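You operate a simulated robot arm through the tools that you are given. There is no shell and no other tool.

You run a simulated two-armed robot. Do the job below in one go: nothing can be reset, and whatever is moved stays where it is left.

TASK
Switch on press two and copy press one's heat, time and air pressure.
Fine: wait until press two shows READY; leave press one as it is and touch no other control.

The check looks at the end state, three seconds after you hand in, the way a careful person would. Anything else that was tipped, shoved, dropped, spilled or broken makes it a failure.

THE ROBOT
Two 7-joint arms with two-finger parallel grippers on one trunk that stands fixed in place. Base frame: the origin is at the foot of the trunk, x ahead of it, y to its left, z up. Lengths are in mm, angles in degrees, forces in N, time in s.
The left shoulder is at [34, 182, 1221], the right one opposite. With the tool pointing down near the work surface each hand reaches from about 240 to 720 mm from the base axis, measured 20 degrees to its own side. Payload 3.91 kg a hand.
Tool frame (each hand has its own): the origin (TCP) lies between the finger pads and is the grasp point; the fingertips stand 30 mm ahead of it; z points along the fingers, y is the line along which they close. The gripper opens to 110 mm. The fingers are 20 mm wide and 10 mm thick; the gripper's body (48 by 112 mm) begins 55 mm behind the TCP.
Orientation is told as [roll, pitch, yaw] about the base's x, y, z axes, in that order, counted from this pose: with the fingers straight down and closing along the base's y, the tool's x points along the base's -x, its y along +y and its z along -z.

THE INTERFACE
- The arms move only by the tool play_rows. It takes "left_targets", "right_targets" or both (then of equal length, played together; a hand with none holds still); each is a list of rows, each a list of 7 numbers: the turn, a rotation vector about the base's x, y, z in units of 60 degrees (1.0 is 60 degrees), then the shift along the base's x, y, z in units of 500 mm (1.0 is 500 mm), then the opening, from 0 (shut) to 1 (fully open). In form: [[ax, ay, az, dx, dy, dz, hand], ...]. A call has 1 to 20 rows; each row is the pose to reach, as a shift and turn from the pose commanded when the call began. A call with a number of a shift or a turn outside -1 to 1 is refused whole. A row lasts 0.2 s, in which the tool goes at most 50 mm and 8.6 degrees; a call with a longer step from one row to the next is refused whole, and so is a gripper value outside its range. A pose out of reach is approached as far as the arm can. The call stops where the force on the tool passes 50 N (or 10 N more than at its start, if that is more) or the arm is blocked; 0.2 s more then pass. The fingers move at their own pace (about 72 mm/s each) and stop on an object; they squeeze with about 35 N. The grip force told is the motor's: it shows also when the fingers shut on nothing. Time passes only in rows, and 0.2 s behind the last, so rows that repeat a pose let the fingers close. It gives the time, the measured TCP pose, the force on the tool (base axes), the opening and the grip force at its end, in the units of the frame above (readings bear some noise), with the torque about the TCP (base axes, N m) and any sound that the robot's microphone picked up, and new pictures: "views" is both (left out), scene, wrist or none (wrist: the cameras of the hands that moved).
- Cameras (640 x 400 px; columns grow to the right, rows downward): "scene" is now at [138, -53.7, 1451.2]; the picture's right is [-0.58, -0.82, 0.00], its down [-0.21, 0.15, -0.97] and it looks along [0.79, -0.56, -0.26] (base axes); focal length 214 px, centre (320, 200). "left" rides on the left gripper at [72, -17, -103] in its tool frame; the picture's right is [0.23, 0.97, 0.00], its down [-0.76, 0.18, -0.62] and it looks along [-0.61, 0.14, 0.78] (tool axes); focal length 222 px, centre (320, 200). "right" rides on the right gripper at [73, 17, -103] in its tool frame; the picture's right is [-0.23, 0.97, 0.00], its down [-0.76, -0.18, -0.62] and it looks along [-0.61, -0.14, 0.78] (tool axes); focal length 222 px, centre (320, 200). There is no depth. A picture from a camera that has moved, and an enlarged one, comes with that camera's place and axes in the base frame and with its lens.
- raise_lower(by): moves the trunk up (or, below 0, down) by that many mm; the arms and the scene camera ride with it, the base frame stays. It gives what a move gives, with no picture.
- head_to(pan, tilt): turns the head with the scene camera to pan (to the left, within 80 degrees either way) and tilt (down, from -29 to 69), counted from straight ahead of the robot (the tilt from the chest, where the trunk bows). It gives what a move gives, and a new picture of the scene camera.
- inspect(camera, box): a new picture of the part [left, top, right, bottom] of that camera's present view, enlarged. No time passes.
- close_job(): hands the job in; it is judged then, once.

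Places have to be worked out from the pictures, the camera data and where the tool is seen. Open the grippers and draw the arms clear of the work before you hand the job in, unless the task says otherwise.

The tools are called after "Emit:" by a JSON object that holds its "method" and its "body". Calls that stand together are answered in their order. play_rows: Moves the arms, as the interface text tells. Its arguments: {"type":"object","properties":{"left_targets":{"type":"array","items":{"type":"array","items":{"type":"number"}}},"right_targets":{"type":"array","items":{"type":"array","items":{"type":"number"}}},"views":{"type":"string","enum":["both","scene","wrist","none"]}},"required":[]} The other tools are called the same way: raise_lower (by) moves the trunk up or down; head_to (pan, tilt) turns the head that bears the scene camera; inspect (camera, box) takes an enlarged picture of a part of a camera's view; close_job () hands the job in.

At the start:

```text
t: 0.0
left_tool_pos: [293.1, -57.9, 1393.6]
left_tcp_rot: [0.1, 0.2, 0.0]
left_ft_force: [0.3, -0.6, -0.2]
left_moment: [0.0, -0.04, 0.0]
left_gripper_width: 109.8
left_gripper_force: 0.0
right_tool_pos: [169.7, -246.1, 1443.8]
right_tcp_rot: [0.0, 0.0, -0.1]
right_ft_force: [0.1, -0.1, 0.6]
right_moment: [0.04, -0.01, -0.03]
right_gripper_width: 110.0
right_gripper_force: 0.2
trunk travel left (down, up): [-475.0, 39.0]
head pan, tilt (commanded): [-40.0, 21.1]
```

scene: 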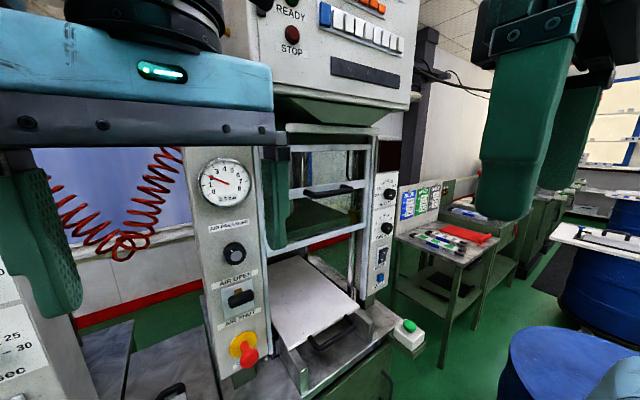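
right: 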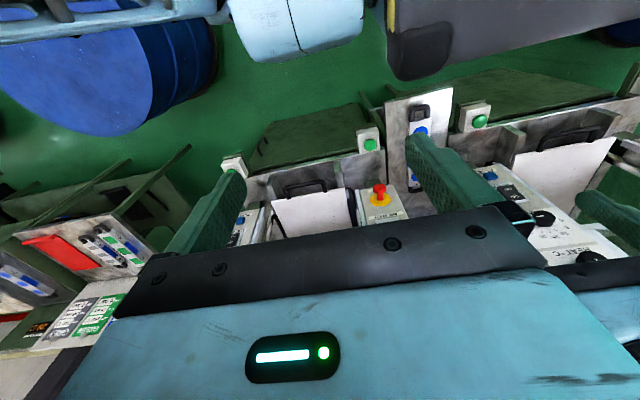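
left: 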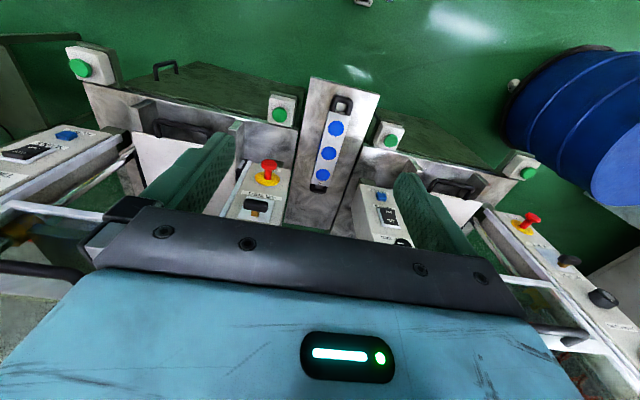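

The scene picture shows a press with gauges, knobs and switches at the right; another press seems to be to the left. I look around with the head first to map both presses.

Emit:
{"method": "head_to", "body": {"pan": 0, "tilt": 15}}

```text
t: 1.1
left_tool_pos: [294.9, -58.6, 1393.4]
left_tcp_rot: [0.0, 0.2, 0.1]
left_ft_force: [0.2, -0.5, 0.2]
left_moment: [0.04, 0.0, -0.05]
left_gripper_width: 109.8
left_gripper_force: 0.1
right_tool_pos: [169.3, -246.0, 1443.7]
right_tcp_rot: [0.0, -0.1, -0.1]
right_ft_force: [-0.5, -0.2, 0.9]
right_moment: [0.02, -0.02, 0.02]
right_gripper_width: 110.1
right_gripper_force: 0.1
trunk travel left (down, up): [-475.0, 39.0]
head pan, tilt (commanded): [0.0, 15.0]
camera scene: at [154.6, -0.1, 1451.4], right [0.0, -1.0, 0.0], down [-0.26, 0.0, -0.97], along [0.97, 0.0, -0.26], focal length 214 px, centre (320, 200)
```

scene: 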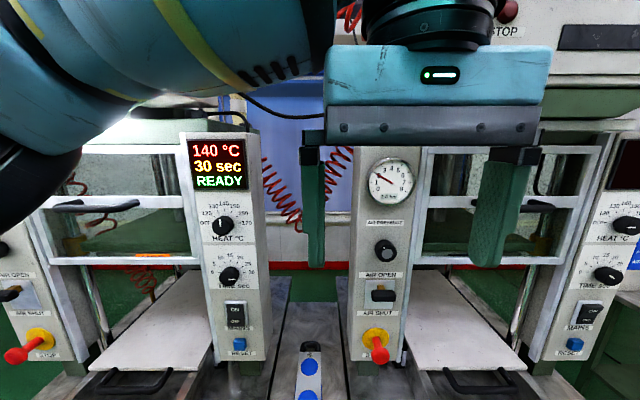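

Left press shows 140 °C, 30 sec, READY; the right press's display is dark. I'll enlarge these and pan to see the labels of which press is one and two.

Emit:
{"method": "inspect", "body": {"camera": "scene", "box": [160, 120, 300, 370]}}

Emit:
{"method": "inspect", "body": {"camera": "scene", "box": [340, 140, 440, 370]}}

Emit:
{"method": "inspect", "body": {"camera": "scene", "box": [540, 120, 640, 370]}}

Emit:
{"method": "inspect", "body": {"camera": "scene", "box": [0, 220, 100, 380]}}

```text
1.60 times, centred on (230, 245) of scene
camera zoom: at [154.6, -0.1, 1451.4], right [0.0, -1.0, 0.0], down [-0.26, 0.0, -0.97], along [0.97, 0.0, -0.26], focal length 343 px, centre (464, 128)
```

zoom: 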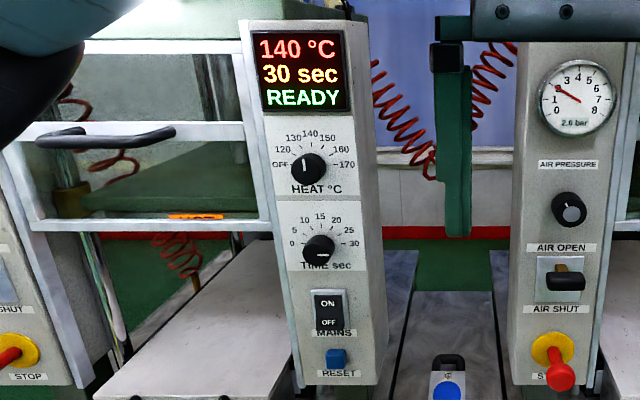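

```text
1.74 times, centred on (390, 255) of scene
camera zoom: at [154.6, -0.1, 1451.4], right [0.0, -1.0, 0.0], down [-0.26, 0.0, -0.97], along [0.97, 0.0, -0.26], focal length 373 px, centre (198, 104)
```

zoom: 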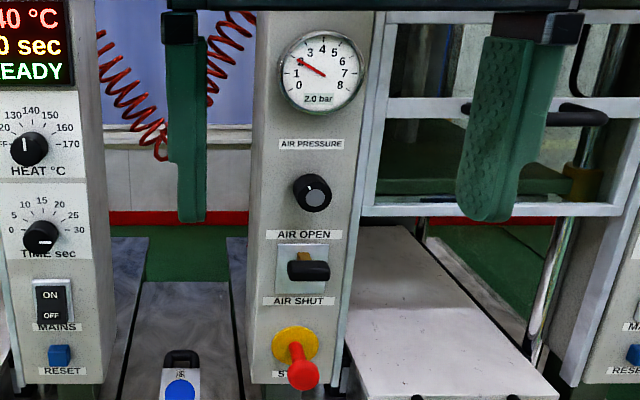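

```text
1.60 times, centred on (590, 245) of scene
camera zoom: at [154.6, -0.1, 1451.4], right [0.0, -1.0, 0.0], down [-0.26, 0.0, -0.97], along [0.97, 0.0, -0.26], focal length 343 px, centre (-112, 128)
```

zoom: 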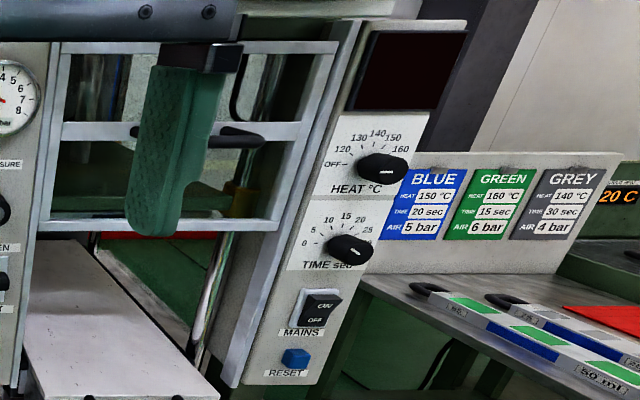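

```text
2.50 times, centred on (50, 300) of scene
camera zoom: at [154.6, -0.1, 1451.4], right [0.0, -1.0, 0.0], down [-0.26, 0.0, -0.97], along [0.97, 0.0, -0.26], focal length 536 px, centre (995, -50)
```

zoom: 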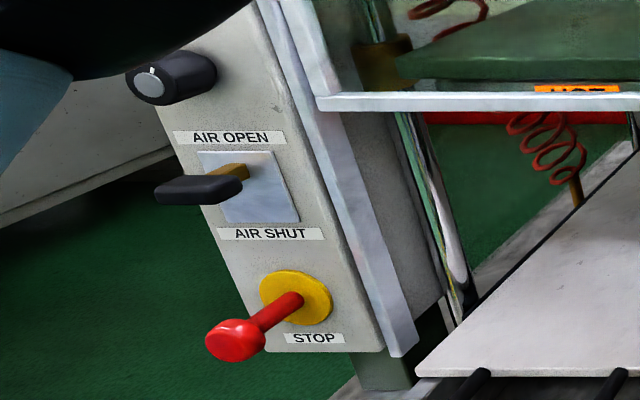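

Press one is on the left (its air panel is hidden behind my left arm), press two on the right. I turn the head left to read press one's air gauge and valve.

Emit:
{"method": "head_to", "body": {"pan": 45, "tilt": 15}}

```text
t: 2.2
left_tool_pos: [298.6, -56.4, 1395.7]
left_tcp_rot: [-0.3, 0.4, 0.8]
left_ft_force: [52.8, 25.5, 12.0]
left_moment: [-3.27, 7.31, -1.05]
left_gripper_width: 110.0
left_gripper_force: 0.0
right_tool_pos: [169.6, -246.6, 1443.1]
right_tcp_rot: [0.0, 0.0, 0.0]
right_ft_force: [-0.4, -1.2, 1.2]
right_moment: [-0.03, -0.02, -0.04]
right_gripper_width: 110.0
right_gripper_force: 0.0
trunk travel left (down, up): [-475.0, 39.0]
head pan, tilt (commanded): [45.0, 15.0]
camera scene: at [147.8, 35.9, 1454.8], right [0.38, -0.92, 0.0], down [-0.2, -0.08, -0.98], along [0.9, 0.37, -0.22], focal length 214 px, centre (320, 200)
```

scene: 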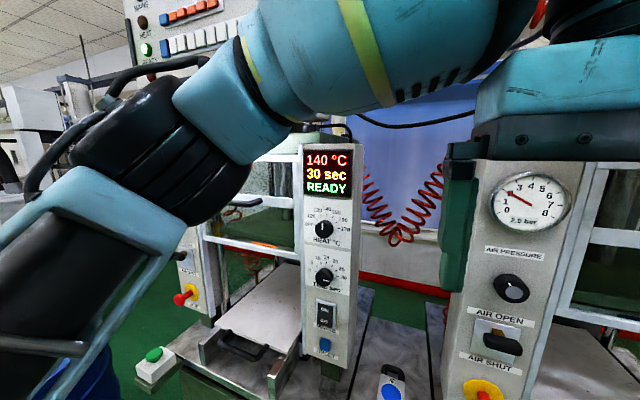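

The head touched the left arm (52 N). I turn it back at once, then move the left arm away.

Emit:
{"method": "head_to", "body": {"pan": 0, "tilt": 15}}

```text
t: 3.3
left_tool_pos: [294.2, -57.8, 1392.9]
left_tcp_rot: [0.0, 0.2, 0.0]
left_ft_force: [-0.3, 0.8, -0.4]
left_moment: [0.0, 0.0, -0.03]
left_gripper_width: 110.1
left_gripper_force: 0.1
right_tool_pos: [169.3, -247.0, 1442.9]
right_tcp_rot: [0.1, 0.0, -0.1]
right_ft_force: [0.1, -0.6, 0.2]
right_moment: [0.0, -0.02, -0.02]
right_gripper_width: 110.1
right_gripper_force: 0.1
trunk travel left (down, up): [-475.0, 39.0]
head pan, tilt (commanded): [0.0, 15.0]
camera scene: at [154.8, 0.0, 1451.4], right [0.0, -1.0, 0.0], down [-0.26, 0.0, -0.97], along [0.97, 0.0, -0.26], focal length 214 px, centre (320, 200)
```

scene: 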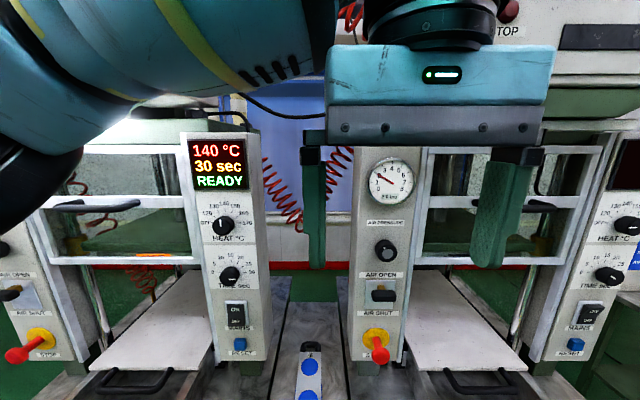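

I move the left hand to the robot's left and a bit down, away from the head's sweep, watching the force.

Emit:
{"method": "play_rows", "body": {"left_targets": [[0, 0, 0, 0, 0.08, -0.04, 1], [0, 0, 0, 0, 0.16, -0.08, 1], [0, 0, 0, -0.02, 0.24, -0.12, 1], [0, 0, 0, -0.04, 0.32, -0.16, 1], [0, 0, 0, -0.06, 0.4, -0.2, 1], [0, 0, 0, -0.08, 0.48, -0.24, 1], [0, 0, 0, -0.1, 0.56, -0.28, 1]], "views": "scene"}}

```text
t: 4.9
left_tool_pos: [245.2, 223.2, 1255.9]
left_tcp_rot: [0.0, 0.2, 0.1]
left_ft_force: [0.2, -0.2, 0.5]
left_moment: [0.0, 0.02, 0.0]
left_gripper_width: 110.2
left_gripper_force: 0.0
right_tool_pos: [168.4, -245.7, 1443.7]
right_tcp_rot: [-0.1, -0.2, -0.1]
right_ft_force: [0.6, 0.5, 0.3]
right_moment: [-0.01, -0.03, 0.02]
right_gripper_width: 110.0
right_gripper_force: 0.1
trunk travel left (down, up): [-475.0, 39.0]
head pan, tilt (commanded): [0.0, 15.0]
camera scene: at [154.1, 1.8, 1451.5], right [0.0, -1.0, 0.0], down [-0.26, 0.0, -0.97], along [0.97, 0.0, -0.26], focal length 214 px, centre (320, 200)
```

scene: 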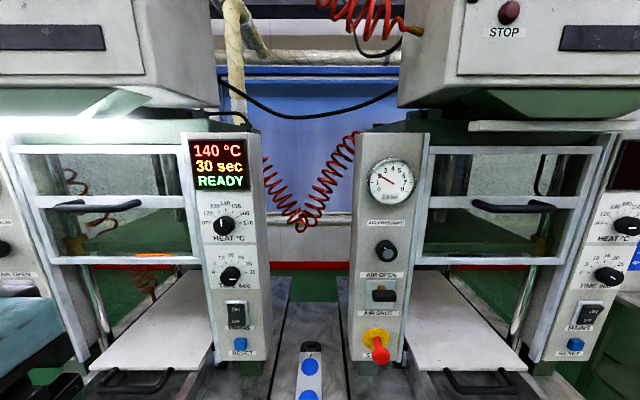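

Clear view now. I pan the head left to read press one's gauge.

Emit:
{"method": "head_to", "body": {"pan": 35, "tilt": 5}}

```text
t: 5.9
left_tool_pos: [246.0, 221.8, 1256.4]
left_tcp_rot: [0.0, 0.2, 0.1]
left_ft_force: [0.1, 0.6, 0.0]
left_moment: [-0.01, -0.04, 0.04]
left_gripper_width: 110.0
left_gripper_force: 0.2
right_tool_pos: [169.8, -246.2, 1443.5]
right_tcp_rot: [0.0, 0.0, -0.1]
right_ft_force: [0.6, -0.5, -0.5]
right_moment: [0.04, 0.01, -0.02]
right_gripper_width: 109.9
right_gripper_force: 0.1
trunk travel left (down, up): [-475.0, 39.0]
head pan, tilt (commanded): [35.0, 5.0]
camera scene: at [136.7, 52.9, 1467.5], right [0.57, -0.82, 0.0], down [-0.07, -0.05, -1.0], along [0.82, 0.57, -0.09], focal length 214 px, centre (320, 200)
```

scene: 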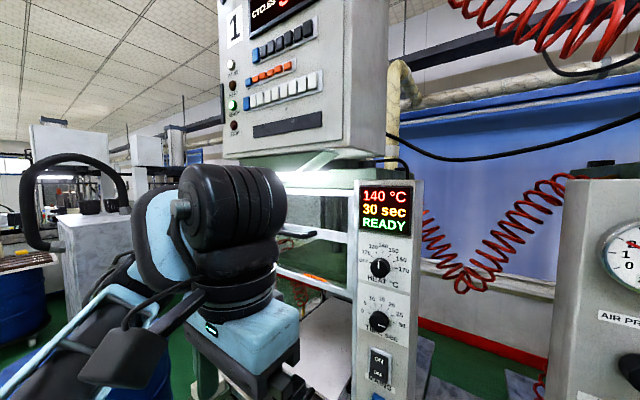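

The left wrist hides press one's gauge. I lower the left hand (free space at x≈245, the press fronts begin near x≈450) by 220 mm.

Emit:
{"method": "play_rows", "body": {"left_targets": [[0, 0, 0, 0, 0, -0.09, 1], [0, 0, 0, 0, 0, -0.18, 1], [0, 0, 0, 0, 0, -0.27, 1], [0, 0, 0, 0, 0, -0.36, 1], [0, 0, 0, 0, 0, -0.44, 1]], "views": "both"}}

```text
t: 7.1
left_tool_pos: [287.1, 214.7, 1033.6]
left_tcp_rot: [0.0, 0.3, 0.1]
left_ft_force: [-0.2, -0.1, -0.3]
left_moment: [-0.03, 0.02, 0.02]
left_gripper_width: 109.9
left_gripper_force: 0.1
left hand out of reach, approached as far as the arm can: row 2, 3, 4, 5
right_tool_pos: [169.8, -246.7, 1443.5]
right_tcp_rot: [-0.1, 0.0, -0.1]
right_ft_force: [0.3, 0.9, -1.0]
right_moment: [-0.01, 0.01, 0.01]
right_gripper_width: 109.7
right_gripper_force: 0.0
trunk travel left (down, up): [-475.0, 39.0]
head pan, tilt (commanded): [35.0, 5.0]
camera scene: at [136.7, 53.0, 1467.5], right [0.57, -0.82, 0.0], down [-0.07, -0.05, -1.0], along [0.82, 0.57, -0.09], focal length 214 px, centre (320, 200)
camera left: at [215.8, 198.9, 1137.7], right [-0.23, 0.97, 0.0], down [0.76, 0.18, 0.62], along [0.6, 0.14, -0.78], focal length 222 px, centre (320, 200)
```

scene: 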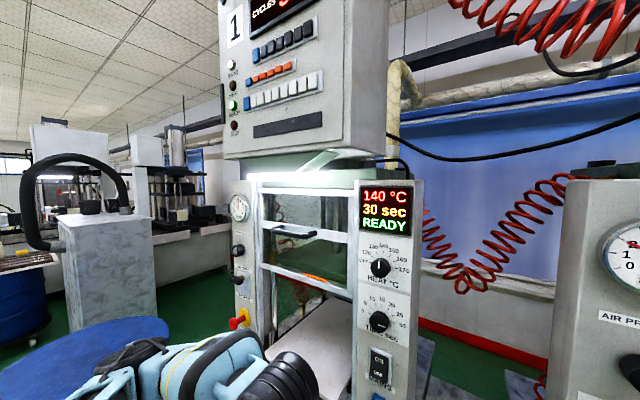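
left: 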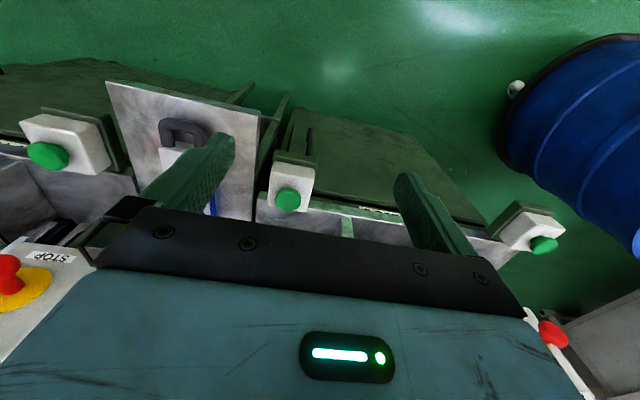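

The view of press one's air gauge is now free. I enlarge it along with its displays.

Emit:
{"method": "inspect", "body": {"camera": "scene", "box": [220, 180, 284, 220]}}

Emit:
{"method": "inspect", "body": {"camera": "scene", "box": [215, 220, 275, 340]}}

Emit:
{"method": "inspect", "body": {"camera": "scene", "box": [350, 170, 430, 345]}}

Emit:
{"method": "inspect", "body": {"camera": "scene", "box": [210, 0, 330, 140]}}

```text
10.00 times, centred on (252, 200) of scene
camera zoom: at [136.7, 53.0, 1467.5], right [0.57, -0.82, 0.0], down [-0.07, -0.05, -1.0], along [0.82, 0.57, -0.09], focal length 2145 px, centre (1000, 200)
```

zoom: 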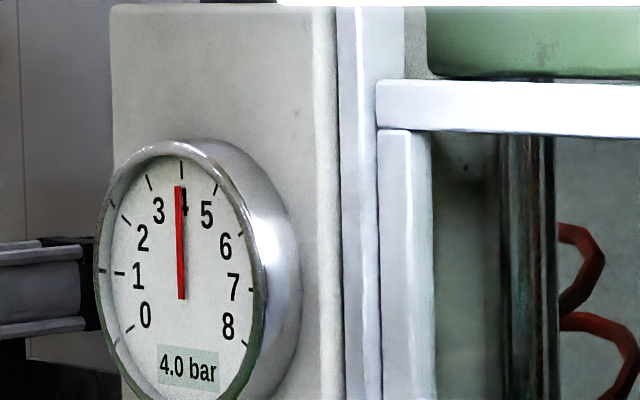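

```text
3.33 times, centred on (245, 280) of scene
camera zoom: at [136.7, 53.0, 1467.5], right [0.57, -0.82, 0.0], down [-0.07, -0.05, -1.0], along [0.82, 0.57, -0.09], focal length 715 px, centre (570, -67)
```

zoom: 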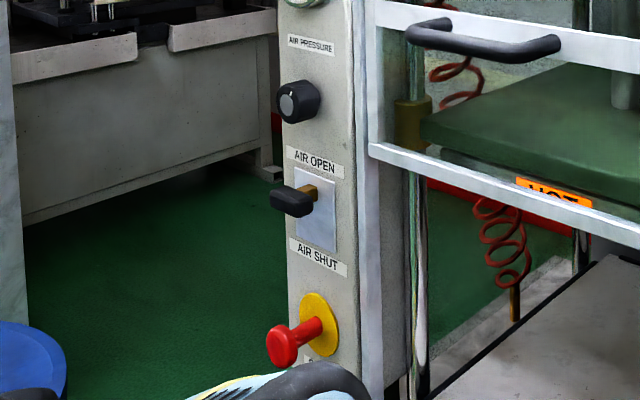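

```text
2.29 times, centred on (390, 258) of scene
camera zoom: at [136.7, 53.0, 1467.5], right [0.57, -0.82, 0.0], down [-0.07, -0.05, -1.0], along [0.82, 0.57, -0.09], focal length 490 px, centre (160, 69)
```

zoom: 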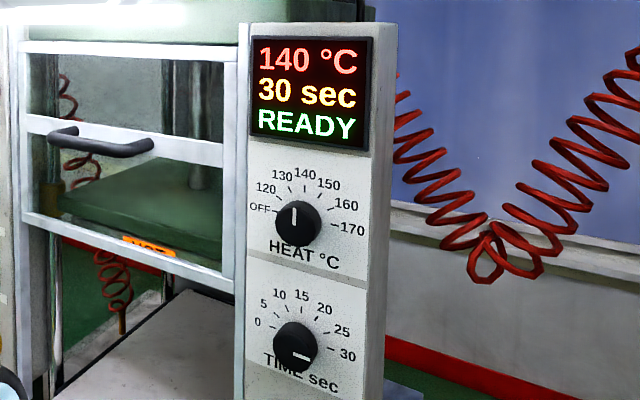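

```text
2.86 times, centred on (270, 70) of scene
camera zoom: at [136.7, 53.0, 1467.5], right [0.57, -0.82, 0.0], down [-0.07, -0.05, -1.0], along [0.82, 0.57, -0.09], focal length 613 px, centre (463, 571)
```

zoom: 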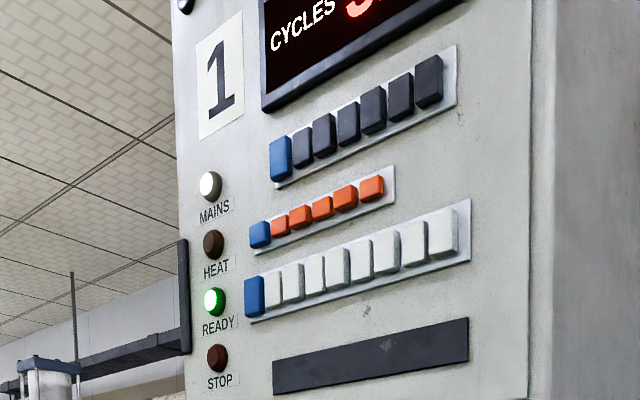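

Press one: 140 °C, 30 sec, 4.0 bar. Now I pan right to study press two's air panel and heat panel.

Emit:
{"method": "head_to", "body": {"pan": -15, "tilt": 22}}

Emit:
{"method": "inspect", "body": {"camera": "scene", "box": [250, 120, 350, 340]}}

Emit:
{"method": "inspect", "body": {"camera": "scene", "box": [420, 100, 560, 320]}}

```text
t: 8.3
left_tool_pos: [287.7, 215.0, 1034.7]
left_tcp_rot: [0.0, 0.3, 0.1]
left_ft_force: [0.5, 0.3, -0.2]
left_moment: [0.0, 0.02, -0.01]
left_gripper_width: 109.8
left_gripper_force: 0.1
right_tool_pos: [170.0, -246.7, 1443.7]
right_tcp_rot: [0.0, 0.0, -0.1]
right_ft_force: [1.1, -0.4, -0.2]
right_moment: [0.0, 0.0, -0.03]
right_gripper_width: 109.7
right_gripper_force: 0.0
trunk travel left (down, up): [-475.0, 39.0]
head pan, tilt (commanded): [-15.0, 22.0]
camera scene: at [151.2, -23.9, 1440.0], right [-0.26, -0.97, 0.0], down [-0.36, 0.1, -0.93], along [0.9, -0.24, -0.37], focal length 214 px, centre (320, 200)
```

scene: 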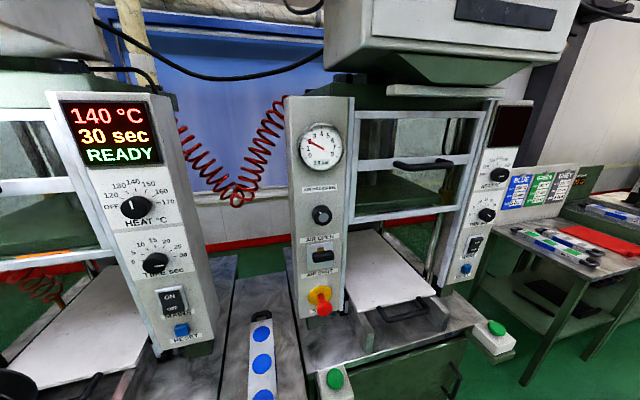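

```text
1.82 times, centred on (300, 230) of scene
camera zoom: at [151.2, -23.9, 1440.0], right [-0.26, -0.97, 0.0], down [-0.36, 0.1, -0.93], along [0.9, -0.24, -0.37], focal length 390 px, centre (356, 146)
```

zoom: 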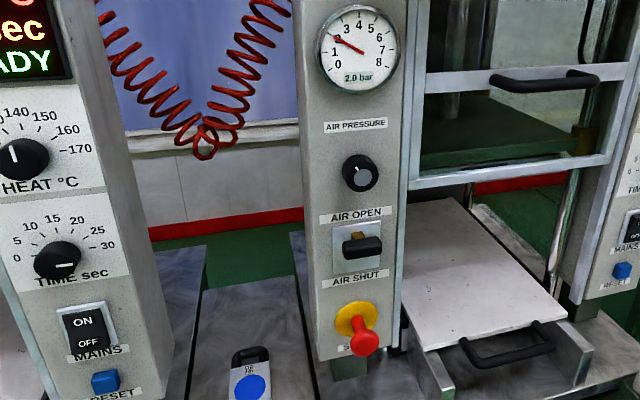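

```text
1.82 times, centred on (490, 210) of scene
camera zoom: at [151.2, -23.9, 1440.0], right [-0.26, -0.97, 0.0], down [-0.36, 0.1, -0.93], along [0.9, -0.24, -0.37], focal length 390 px, centre (11, 182)
```

zoom: 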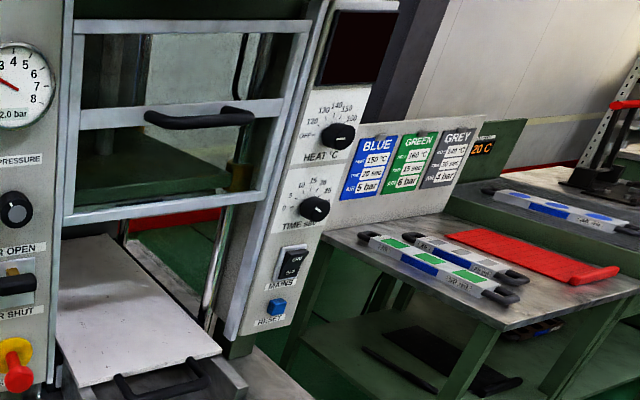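

Layout is clear: both presses face me in one line. I look closer at press two's air lever, STOP button and the top lamps for any difference from press one.

Emit:
{"method": "inspect", "body": {"camera": "scene", "box": [295, 195, 345, 320]}}

Emit:
{"method": "inspect", "body": {"camera": "scene", "box": [455, 140, 535, 290]}}

Emit:
{"method": "head_to", "body": {"pan": -40, "tilt": -5}}

```text
3.20 times, centred on (320, 258) of scene
camera zoom: at [151.2, -23.9, 1440.0], right [-0.26, -0.97, 0.0], down [-0.36, 0.1, -0.93], along [0.9, -0.24, -0.37], focal length 686 px, centre (320, 16)
```

zoom: 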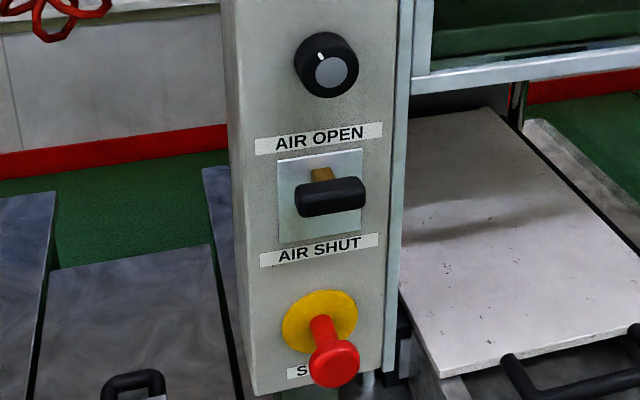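

```text
2.67 times, centred on (495, 215) of scene
camera zoom: at [151.2, -23.9, 1440.0], right [-0.26, -0.97, 0.0], down [-0.36, 0.1, -0.93], along [0.9, -0.24, -0.37], focal length 572 px, centre (-147, 160)
```

zoom: 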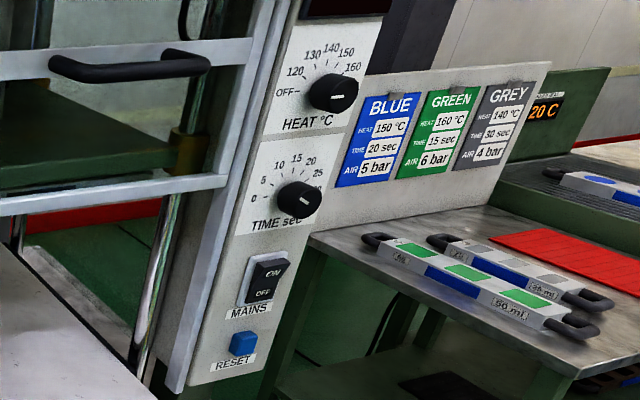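

```text
t: 9.2
left_tool_pos: [286.8, 214.5, 1034.1]
left_tcp_rot: [0.1, 0.3, 0.0]
left_ft_force: [0.2, 0.6, -0.2]
left_moment: [-0.03, 0.03, 0.01]
left_gripper_width: 110.0
left_gripper_force: 0.2
right_tool_pos: [169.9, -246.0, 1443.3]
right_tcp_rot: [0.1, 0.1, -0.1]
right_ft_force: [-0.8, 0.2, 0.6]
right_moment: [0.0, -0.03, 0.03]
right_gripper_width: 109.9
right_gripper_force: 0.0
trunk travel left (down, up): [-475.0, 39.0]
head pan, tilt (commanded): [-40.0, -5.0]
camera scene: at [128.6, -56.2, 1483.2], right [-0.64, -0.77, 0.0], down [0.07, -0.06, -1.0], along [0.76, -0.64, 0.09], focal length 214 px, centre (320, 200)
```

scene: 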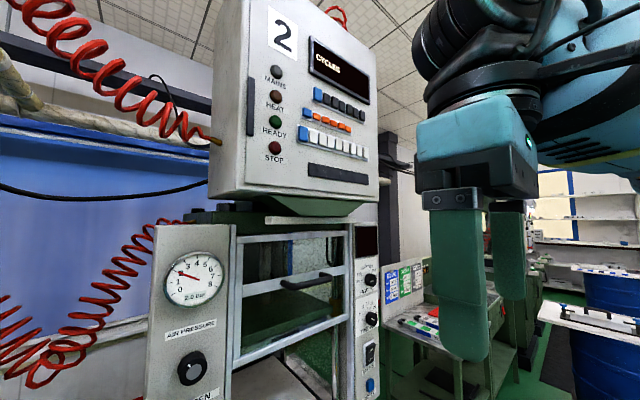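

Press two confirmed ("2"), all its lamps dark. I begin to bring the right hand out ahead and to the right while pitching its fingers from down towards forward.

Emit:
{"method": "play_rows", "body": {"right_targets": [[0, -0.14, 0, 0.05, -0.05, 0, 1], [0, -0.28, 0, 0.1, -0.1, 0, 1], [0, -0.42, 0, 0.15, -0.15, 0, 1], [0, -0.56, 0, 0.2, -0.2, 0, 1], [0, -0.7, 0, 0.25, -0.25, -0.03, 1], [0, -0.84, 0, 0.3, -0.3, -0.06, 1], [0, -0.98, 0, 0.35, -0.35, -0.1, 1]], "views": "both"}}

```text
t: 10.8
left_tool_pos: [288.7, 214.7, 1034.5]
left_tcp_rot: [0.0, 0.5, 0.1]
left_ft_force: [0.3, 0.1, -0.4]
left_moment: [0.03, 0.0, -0.01]
left_gripper_width: 110.1
left_gripper_force: 0.1
right_tool_pos: [344.7, -424.6, 1391.0]
right_tcp_rot: [0.1, -58.9, -0.2]
right_ft_force: [0.3, 0.1, -0.3]
right_moment: [0.03, -0.01, 0.03]
right_gripper_width: 109.9
right_gripper_force: 0.0
trunk travel left (down, up): [-475.0, 39.0]
head pan, tilt (commanded): [-40.0, -5.0]
camera scene: at [129.5, -58.0, 1483.0], right [-0.64, -0.77, 0.0], down [0.07, -0.05, -1.0], along [0.76, -0.64, 0.09], focal length 214 px, centre (320, 200)
camera right: at [219.3, -406.6, 1384.3], right [0.12, 0.97, 0.2], down [-0.14, -0.18, 0.97], along [0.98, -0.14, 0.12], focal length 222 px, centre (320, 200)
```

scene: 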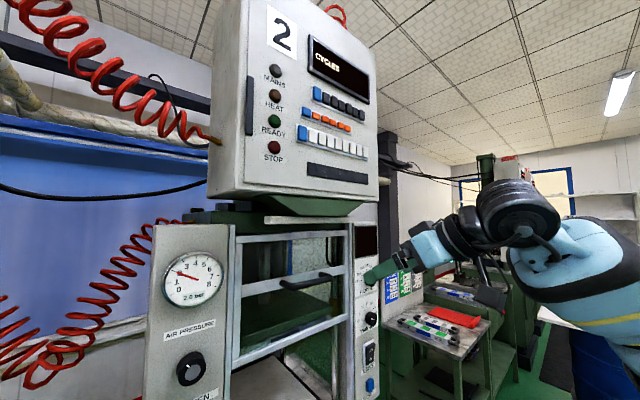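
right: 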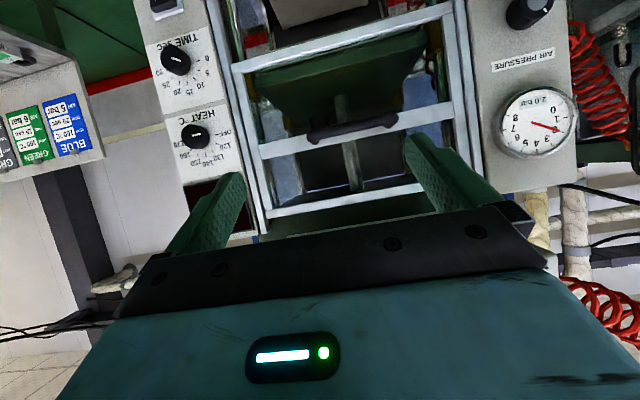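

Triangulating with the wrist and scene pictures: press two's heat knob is near [579, -645, 1281], the air gauge near [575, -137, 1376], so panel face is around x≈600. I enlarge the wrist view to read press two's pointers.

Emit:
{"method": "inspect", "body": {"camera": "right", "box": [140, 0, 250, 180]}}

Emit:
{"method": "inspect", "body": {"camera": "right", "box": [480, 0, 590, 160]}}

```text
2.22 times, centred on (195, 90) of right
camera zoom: at [219.3, -406.6, 1384.3], right [0.12, 0.97, 0.2], down [-0.14, -0.18, 0.97], along [0.98, -0.14, 0.12], focal length 494 px, centre (598, 444)
```

zoom: 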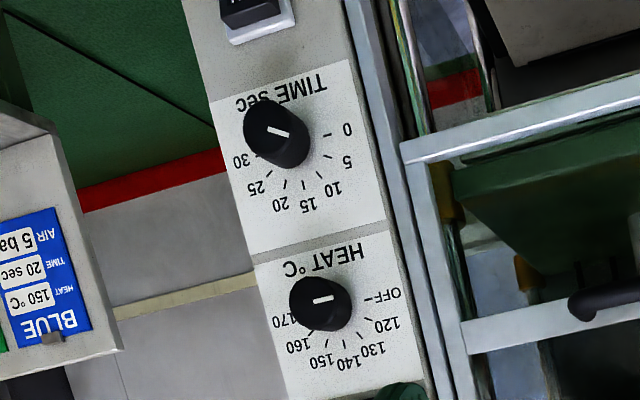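

```text
2.50 times, centred on (535, 80) of right
camera zoom: at [219.3, -406.6, 1384.3], right [0.12, 0.97, 0.2], down [-0.14, -0.18, 0.97], along [0.98, -0.14, 0.12], focal length 555 px, centre (-218, 500)
```

zoom: 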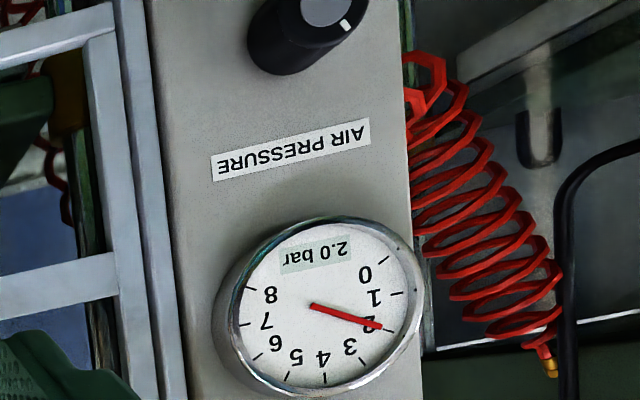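

Press two's heat pointer stands at OFF (9 o'clock), time at about 6 s, air at 2.0 bar. I now bring the right hand in front of the heat panel with fingers pointing straight ahead, about 130 mm off the knob, to measure it close up.

Emit:
{"method": "play_rows", "body": {"right_targets": [[0, -0.087, 0, 0.025, -0.065, -0.037, 1], [0, -0.174, 0, 0.05, -0.13, -0.074, 1], [0, -0.26, 0, 0.075, -0.195, -0.11, 0.9], [0, -0.347, 0, 0.1, -0.26, -0.147, 0.8], [0, -0.434, 0, 0.125, -0.325, -0.184, 0.7], [0, -0.52, 0, 0.15, -0.39, -0.22, 0.7], [0, -0.52, 0, 0.15, -0.39, -0.22, 0.7]], "views": "both"}}

```text
t: 12.6
left_tool_pos: [289.7, 214.5, 1033.4]
left_tcp_rot: [0.0, 0.3, 0.1]
left_ft_force: [-0.1, 0.1, -0.4]
left_moment: [-0.01, 0.05, -0.01]
left_gripper_width: 109.9
left_gripper_force: 0.0
right_tool_pos: [399.9, -592.3, 1354.5]
right_tcp_rot: [179.4, -78.9, -179.8]
right_ft_force: [0.1, -0.3, -0.1]
right_moment: [-0.01, 0.0, 0.01]
right_gripper_width: 77.3
right_gripper_force: 0.2
right hand out of reach, approached as far as the arm can: row 5, 6, 7
trunk travel left (down, up): [-475.0, 39.0]
head pan, tilt (commanded): [-40.0, -5.0]
stopped in row 7 (right hand): the arm was blocked; the commanded pose is now the measured one
camera scene: at [130.5, -56.6, 1483.0], right [-0.64, -0.77, 0.0], down [0.07, -0.06, -1.0], along [0.76, -0.64, 0.09], focal length 214 px, centre (320, 200)
camera right: at [313.8, -574.0, 1264.3], right [-0.04, 0.97, 0.22], down [-0.76, -0.17, 0.63], along [0.65, -0.15, 0.75], focal length 222 px, centre (320, 200)
```

scene: 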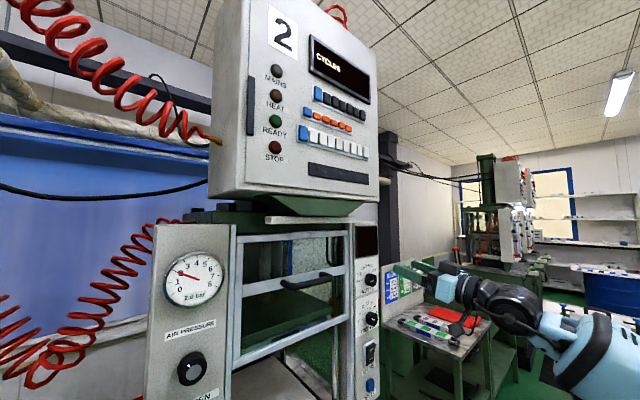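
right: 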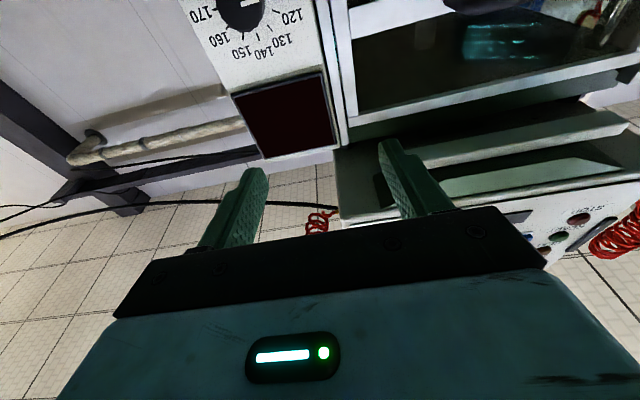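

The right arm was blocked short of the pose (pitch overshot to −101°, z 1354). I look at the arm itself to see whether it touches something.

Emit:
{"method": "head_to", "body": {"pan": -70, "tilt": 20}}

```text
t: 13.6
left_tool_pos: [288.1, 215.4, 1035.0]
left_tcp_rot: [0.1, 0.3, 0.1]
left_ft_force: [-0.2, 0.6, 0.3]
left_moment: [-0.02, 0.0, -0.02]
left_gripper_width: 110.1
left_gripper_force: 0.1
right_tool_pos: [398.9, -592.4, 1354.7]
right_tcp_rot: [179.3, -79.0, -179.9]
right_ft_force: [-1.3, -0.8, 0.4]
right_moment: [-0.01, 0.01, 0.02]
right_gripper_width: 77.0
right_gripper_force: 0.0
trunk travel left (down, up): [-475.0, 39.0]
head pan, tilt (commanded): [-70.0, 20.0]
camera scene: at [93.7, -87.4, 1443.3], right [-0.94, -0.34, 0.0], down [-0.12, 0.32, -0.94], along [0.32, -0.88, -0.34], focal length 214 px, centre (320, 200)
```

scene: 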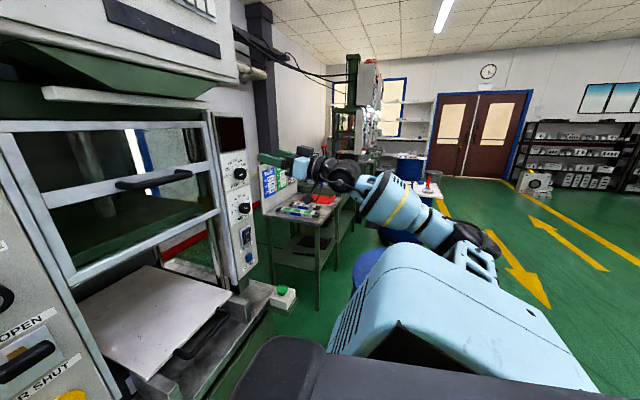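

Nothing is touched; it looks like a joint limit or an awkward wrist posture. I try correcting from here: first lower the hand and bring the pitch back to level.

Emit:
{"method": "play_rows", "body": {"right_targets": [[0, 0.06, 0, 0.02, 0, -0.04, 0.7], [0, 0.12, 0, 0.04, 0, -0.08, 0.7], [0, 0.18, 0, 0.06, 0, -0.11, 0.7], [0, 0.18, 0, 0.06, 0, -0.14, 0.7], [0, 0.18, 0, 0.06, 0, -0.14, 0.7]], "views": "both"}}

```text
t: 14.8
left_tool_pos: [286.8, 214.8, 1034.3]
left_tcp_rot: [0.0, 0.2, 0.0]
left_ft_force: [-0.6, 0.4, -0.1]
left_moment: [0.0, -0.01, 0.01]
left_gripper_width: 110.1
left_gripper_force: 0.0
right_tool_pos: [429.2, -592.0, 1283.7]
right_tcp_rot: [176.1, -89.6, -176.6]
right_ft_force: [0.4, -0.2, 0.8]
right_moment: [0.01, 0.01, 0.02]
right_gripper_width: 77.0
right_gripper_force: 0.1
trunk travel left (down, up): [-475.0, 39.0]
head pan, tilt (commanded): [-70.0, 20.0]
camera scene: at [93.5, -87.3, 1443.2], right [-0.94, -0.34, 0.0], down [-0.12, 0.32, -0.94], along [0.32, -0.88, -0.34], focal length 214 px, centre (320, 200)
camera right: at [327.0, -573.8, 1211.8], right [0.01, 0.97, 0.23], down [-0.63, -0.17, 0.76], along [0.78, -0.15, 0.61], focal length 222 px, centre (320, 200)
```

scene: 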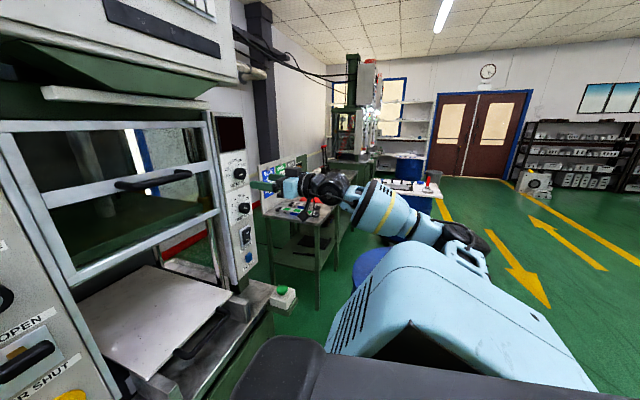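
right: 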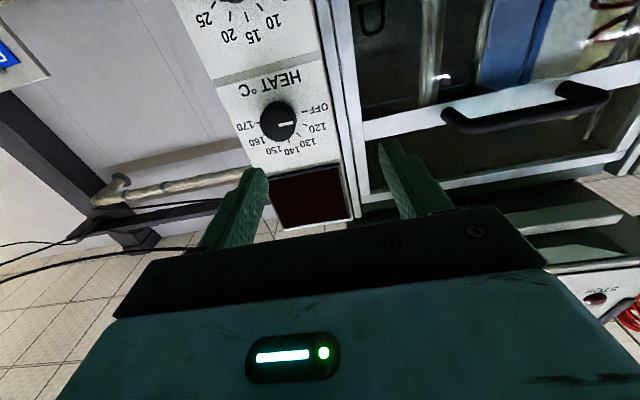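

The level pose works now: hand at [429, -592, 1284], fingers straight ahead. I enlarge the wrist view to measure the heat knob and panel face.

Emit:
{"method": "inspect", "body": {"camera": "right", "box": [200, 0, 360, 170]}}

Emit:
{"method": "inspect", "body": {"camera": "scene", "box": [200, 110, 320, 290]}}

```text
2.35 times, centred on (280, 85) of right
camera zoom: at [327.0, -573.8, 1211.8], right [0.01, 0.97, 0.23], down [-0.63, -0.17, 0.76], along [0.78, -0.15, 0.61], focal length 523 px, centre (414, 471)
```

zoom: 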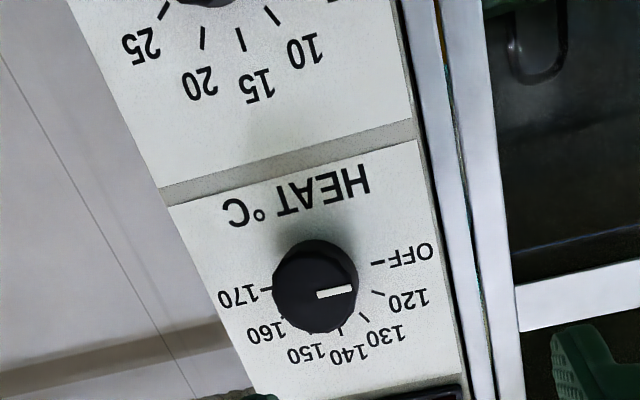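

```text
2.22 times, centred on (260, 200) of scene
camera zoom: at [93.5, -87.3, 1443.2], right [-0.94, -0.34, 0.0], down [-0.12, 0.32, -0.94], along [0.32, -0.88, -0.34], focal length 477 px, centre (453, 200)
```

zoom: 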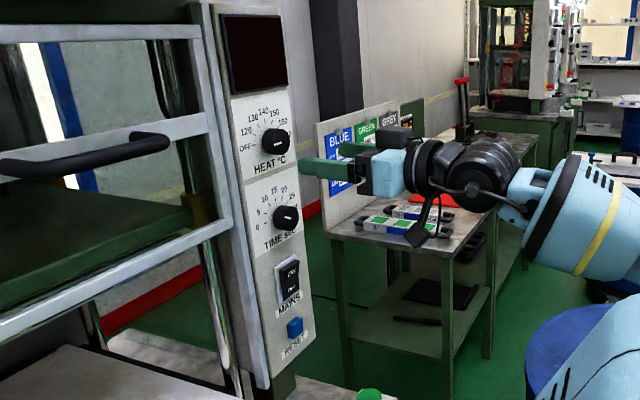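

Panel face computes to x≈592, heat knob axis at y≈−642, z≈1287, diameter ≈38 mm, sticking out ≈17 mm. I move to 60 mm short of the grasp, centred, and pre-roll −45° so I can turn the knob 90° clockwise in one grip.

Emit:
{"method": "play_rows", "body": {"right_targets": [[-0.125, 0, 0, 0.02, -0.02, 0, 0.65], [-0.25, 0, 0, 0.04, -0.04, 0.002, 0.65], [-0.375, 0, 0, 0.06, -0.06, 0.003, 0.65], [-0.5, 0, 0, 0.08, -0.08, 0.004, 0.65], [-0.625, 0, 0, 0.11, -0.1, 0.005, 0.65], [-0.75, 0, 0, 0.14, -0.1, 0.006, 0.65], [-0.75, 0, 0, 0.14, -0.1, 0.006, 0.65]], "views": "both"}}

```text
t: 16.4
left_tool_pos: [286.1, 215.8, 1035.1]
left_tcp_rot: [-0.1, 0.3, 0.1]
left_ft_force: [0.4, -0.6, 0.7]
left_moment: [0.01, 0.03, -0.04]
left_gripper_width: 109.8
left_gripper_force: 0.0
right_tool_pos: [506.2, -603.4, 1246.4]
right_tcp_rot: [-92.4, -44.9, 90.8]
right_ft_force: [-0.5, -0.4, 0.0]
right_moment: [0.01, 0.02, 0.03]
right_gripper_width: 71.3
right_gripper_force: 0.1
right hand out of reach, approached as far as the arm can: row 1, 2, 3, 4, 5, 6, 7
trunk travel left (down, up): [-475.0, 39.0]
head pan, tilt (commanded): [-70.0, 20.0]
camera scene: at [93.1, -87.5, 1443.3], right [-0.94, -0.34, 0.0], down [-0.12, 0.32, -0.94], along [0.32, -0.88, -0.34], focal length 214 px, centre (320, 200)
camera right: at [404.9, -639.5, 1179.9], right [0.03, 0.85, -0.53], down [-0.64, 0.42, 0.65], along [0.77, 0.32, 0.55], focal length 222 px, centre (320, 200)
```

scene: 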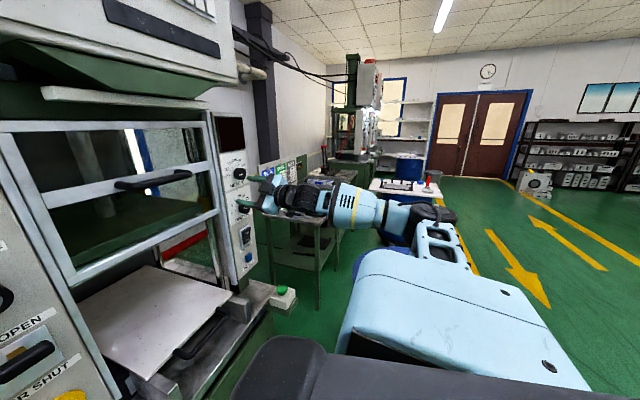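
right: 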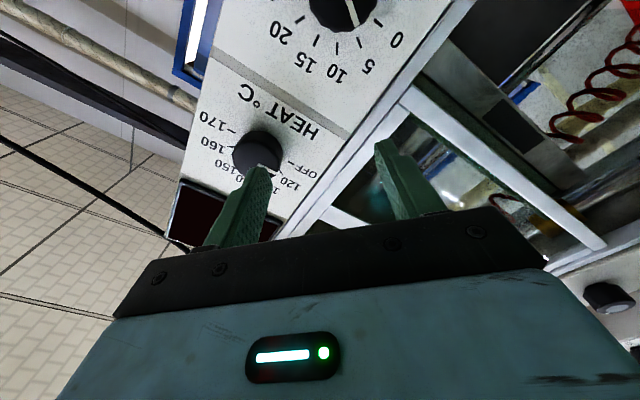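

Orientation came but the arm fell 40 mm short in y and z – a joint limit in this posture. I try rolling the other way (+60°) while heading to the same point, to see which roll the arm likes.

Emit:
{"method": "play_rows", "body": {"right_targets": [[0.14, 0, 0, -0.012, -0.01, 0.01, 0.65], [0.28, 0, 0, -0.012, -0.02, 0.02, 0.65], [0.42, 0, 0, -0.012, -0.03, 0.03, 0.65], [0.56, 0, 0, -0.012, -0.04, 0.04, 0.65], [0.7, 0, 0, -0.012, -0.05, 0.05, 0.65], [0.84, 0, 0, -0.012, -0.06, 0.06, 0.65], [0.98, 0, 0, -0.012, -0.07, 0.07, 0.65], [0.98, 0, 0, -0.012, -0.078, 0.08, 0.65], [0.98, 0, 0, -0.012, -0.078, 0.08, 0.65]], "views": "both"}}

```text
t: 18.4
left_tool_pos: [287.4, 215.2, 1033.7]
left_tcp_rot: [0.0, 0.3, 0.1]
left_ft_force: [-1.3, -0.3, 0.9]
left_moment: [0.03, -0.01, -0.04]
left_gripper_width: 110.0
left_gripper_force: 0.0
right_tool_pos: [504.1, -633.6, 1284.8]
right_tcp_rot: [90.5, -76.0, -91.4]
right_ft_force: [0.4, 0.5, 0.9]
right_moment: [-0.02, 0.0, 0.02]
right_gripper_width: 71.3
right_gripper_force: 0.1
right hand out of reach, approached as far as the arm can: row 1, 2, 3, 4, 5, 6, 7, 8, 9
trunk travel left (down, up): [-475.0, 39.0]
head pan, tilt (commanded): [-70.0, 20.0]
camera scene: at [92.9, -87.7, 1443.2], right [-0.94, -0.34, 0.0], down [-0.12, 0.32, -0.94], along [0.32, -0.88, -0.34], focal length 214 px, centre (320, 200)
camera right: at [402.1, -597.1, 1218.3], right [0.01, 0.89, 0.46], down [-0.63, -0.35, 0.69], along [0.78, -0.3, 0.56], focal length 222 px, centre (320, 200)
```

scene: 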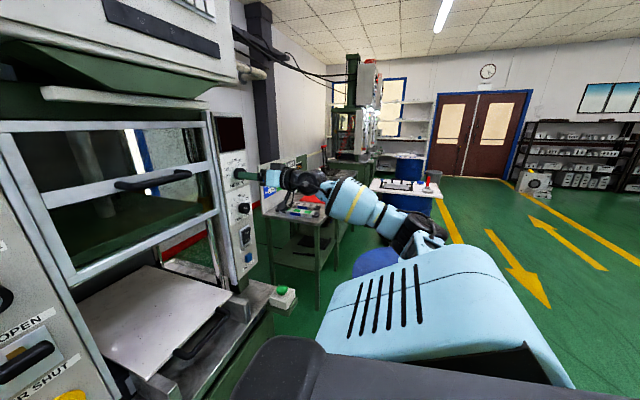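
right: 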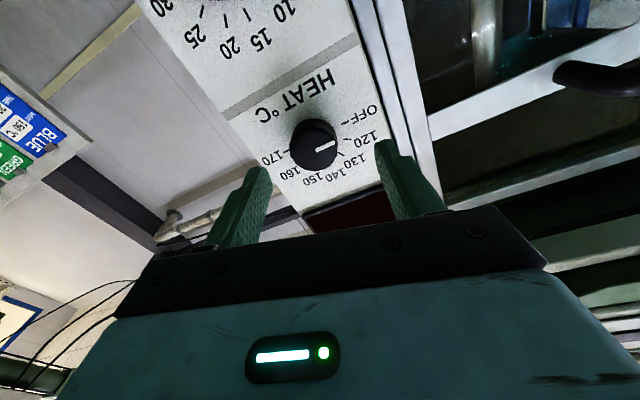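

With positive roll the arm gets nearly there (short by ~8 mm). I continue rolling +58° in place to see whether the reach becomes exact.

Emit:
{"method": "play_rows", "body": {"right_targets": [[0.14, 0, 0, 0, -0.008, 0, 0.65], [0.28, 0, 0, 0, -0.016, 0, 0.65], [0.42, 0, 0, 0, -0.016, 0.004, 0.65], [0.56, 0, 0, 0, -0.016, 0.004, 0.65], [0.7, 0, 0, 0, -0.016, 0.004, 0.65], [0.84, 0, 0, 0, -0.016, 0.004, 0.65], [0.98, 0, 0, 0, -0.016, 0.004, 0.65], [0.98, 0, 0, 0, -0.016, 0.004, 0.65]], "views": "both"}}

```text
t: 20.1
left_tool_pos: [286.1, 214.5, 1034.4]
left_tcp_rot: [0.0, 0.2, 0.0]
left_ft_force: [0.4, -0.5, -0.5]
left_moment: [0.02, 0.02, 0.03]
left_gripper_width: 109.8
left_gripper_force: 0.1
right_tool_pos: [502.8, -641.5, 1286.4]
right_tcp_rot: [89.6, -17.3, -90.4]
right_ft_force: [0.8, -1.1, 0.3]
right_moment: [0.01, 0.0, 0.01]
right_gripper_width: 71.4
right_gripper_force: 0.1
trunk travel left (down, up): [-475.0, 39.0]
head pan, tilt (commanded): [-70.0, 20.0]
camera scene: at [93.3, -87.4, 1443.2], right [-0.94, -0.34, 0.0], down [-0.12, 0.32, -0.94], along [0.32, -0.88, -0.34], focal length 214 px, centre (320, 200)
camera right: at [401.9, -565.3, 1282.3], right [0.01, 0.07, 1.0], down [-0.63, -0.77, 0.06], along [0.78, -0.63, 0.04], focal length 222 px, centre (320, 200)
```

scene: 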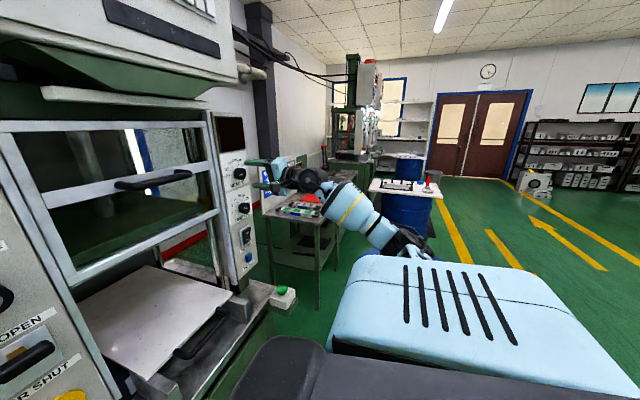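
right: 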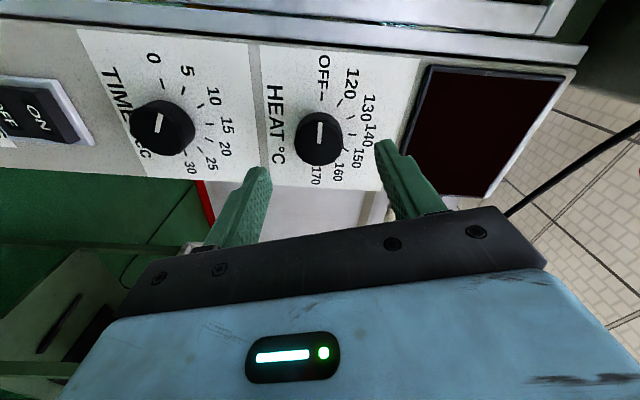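

Now the pose is exact, with roll ≈+73°, and the wrist camera views the whole panel sideways. I enlarge it to locate heat, time and mains controls.

Emit:
{"method": "inspect", "body": {"camera": "right", "box": [240, 40, 400, 200]}}

Emit:
{"method": "inspect", "body": {"camera": "right", "box": [0, 30, 240, 190]}}

```text
2.50 times, centred on (320, 120) of right
camera zoom: at [401.9, -565.3, 1282.3], right [0.01, 0.07, 1.0], down [-0.63, -0.77, 0.06], along [0.78, -0.63, 0.04], focal length 555 px, centre (320, 400)
```

zoom: 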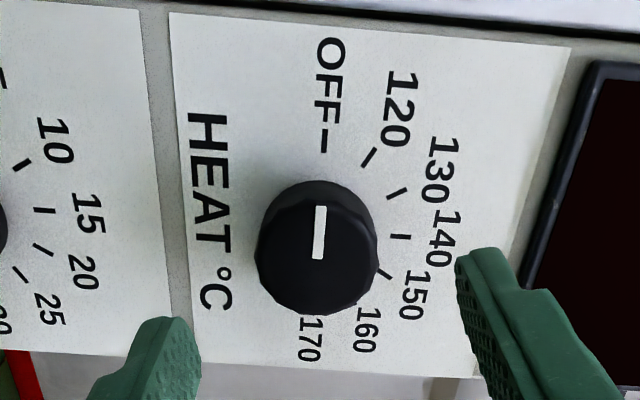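

```text
2.50 times, centred on (120, 110) of right
camera zoom: at [401.9, -565.3, 1282.3], right [0.01, 0.07, 1.0], down [-0.63, -0.77, 0.06], along [0.78, -0.63, 0.04], focal length 555 px, centre (820, 425)
```

zoom: 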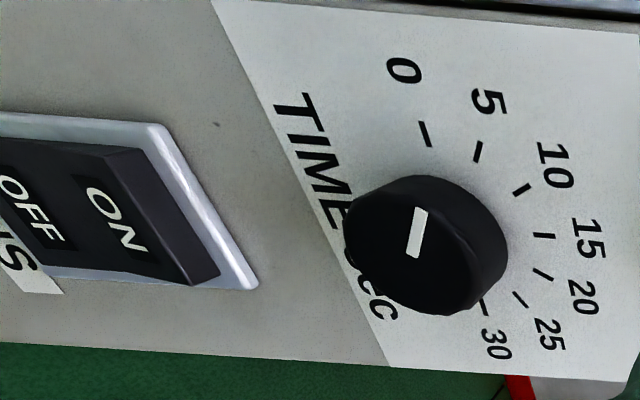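

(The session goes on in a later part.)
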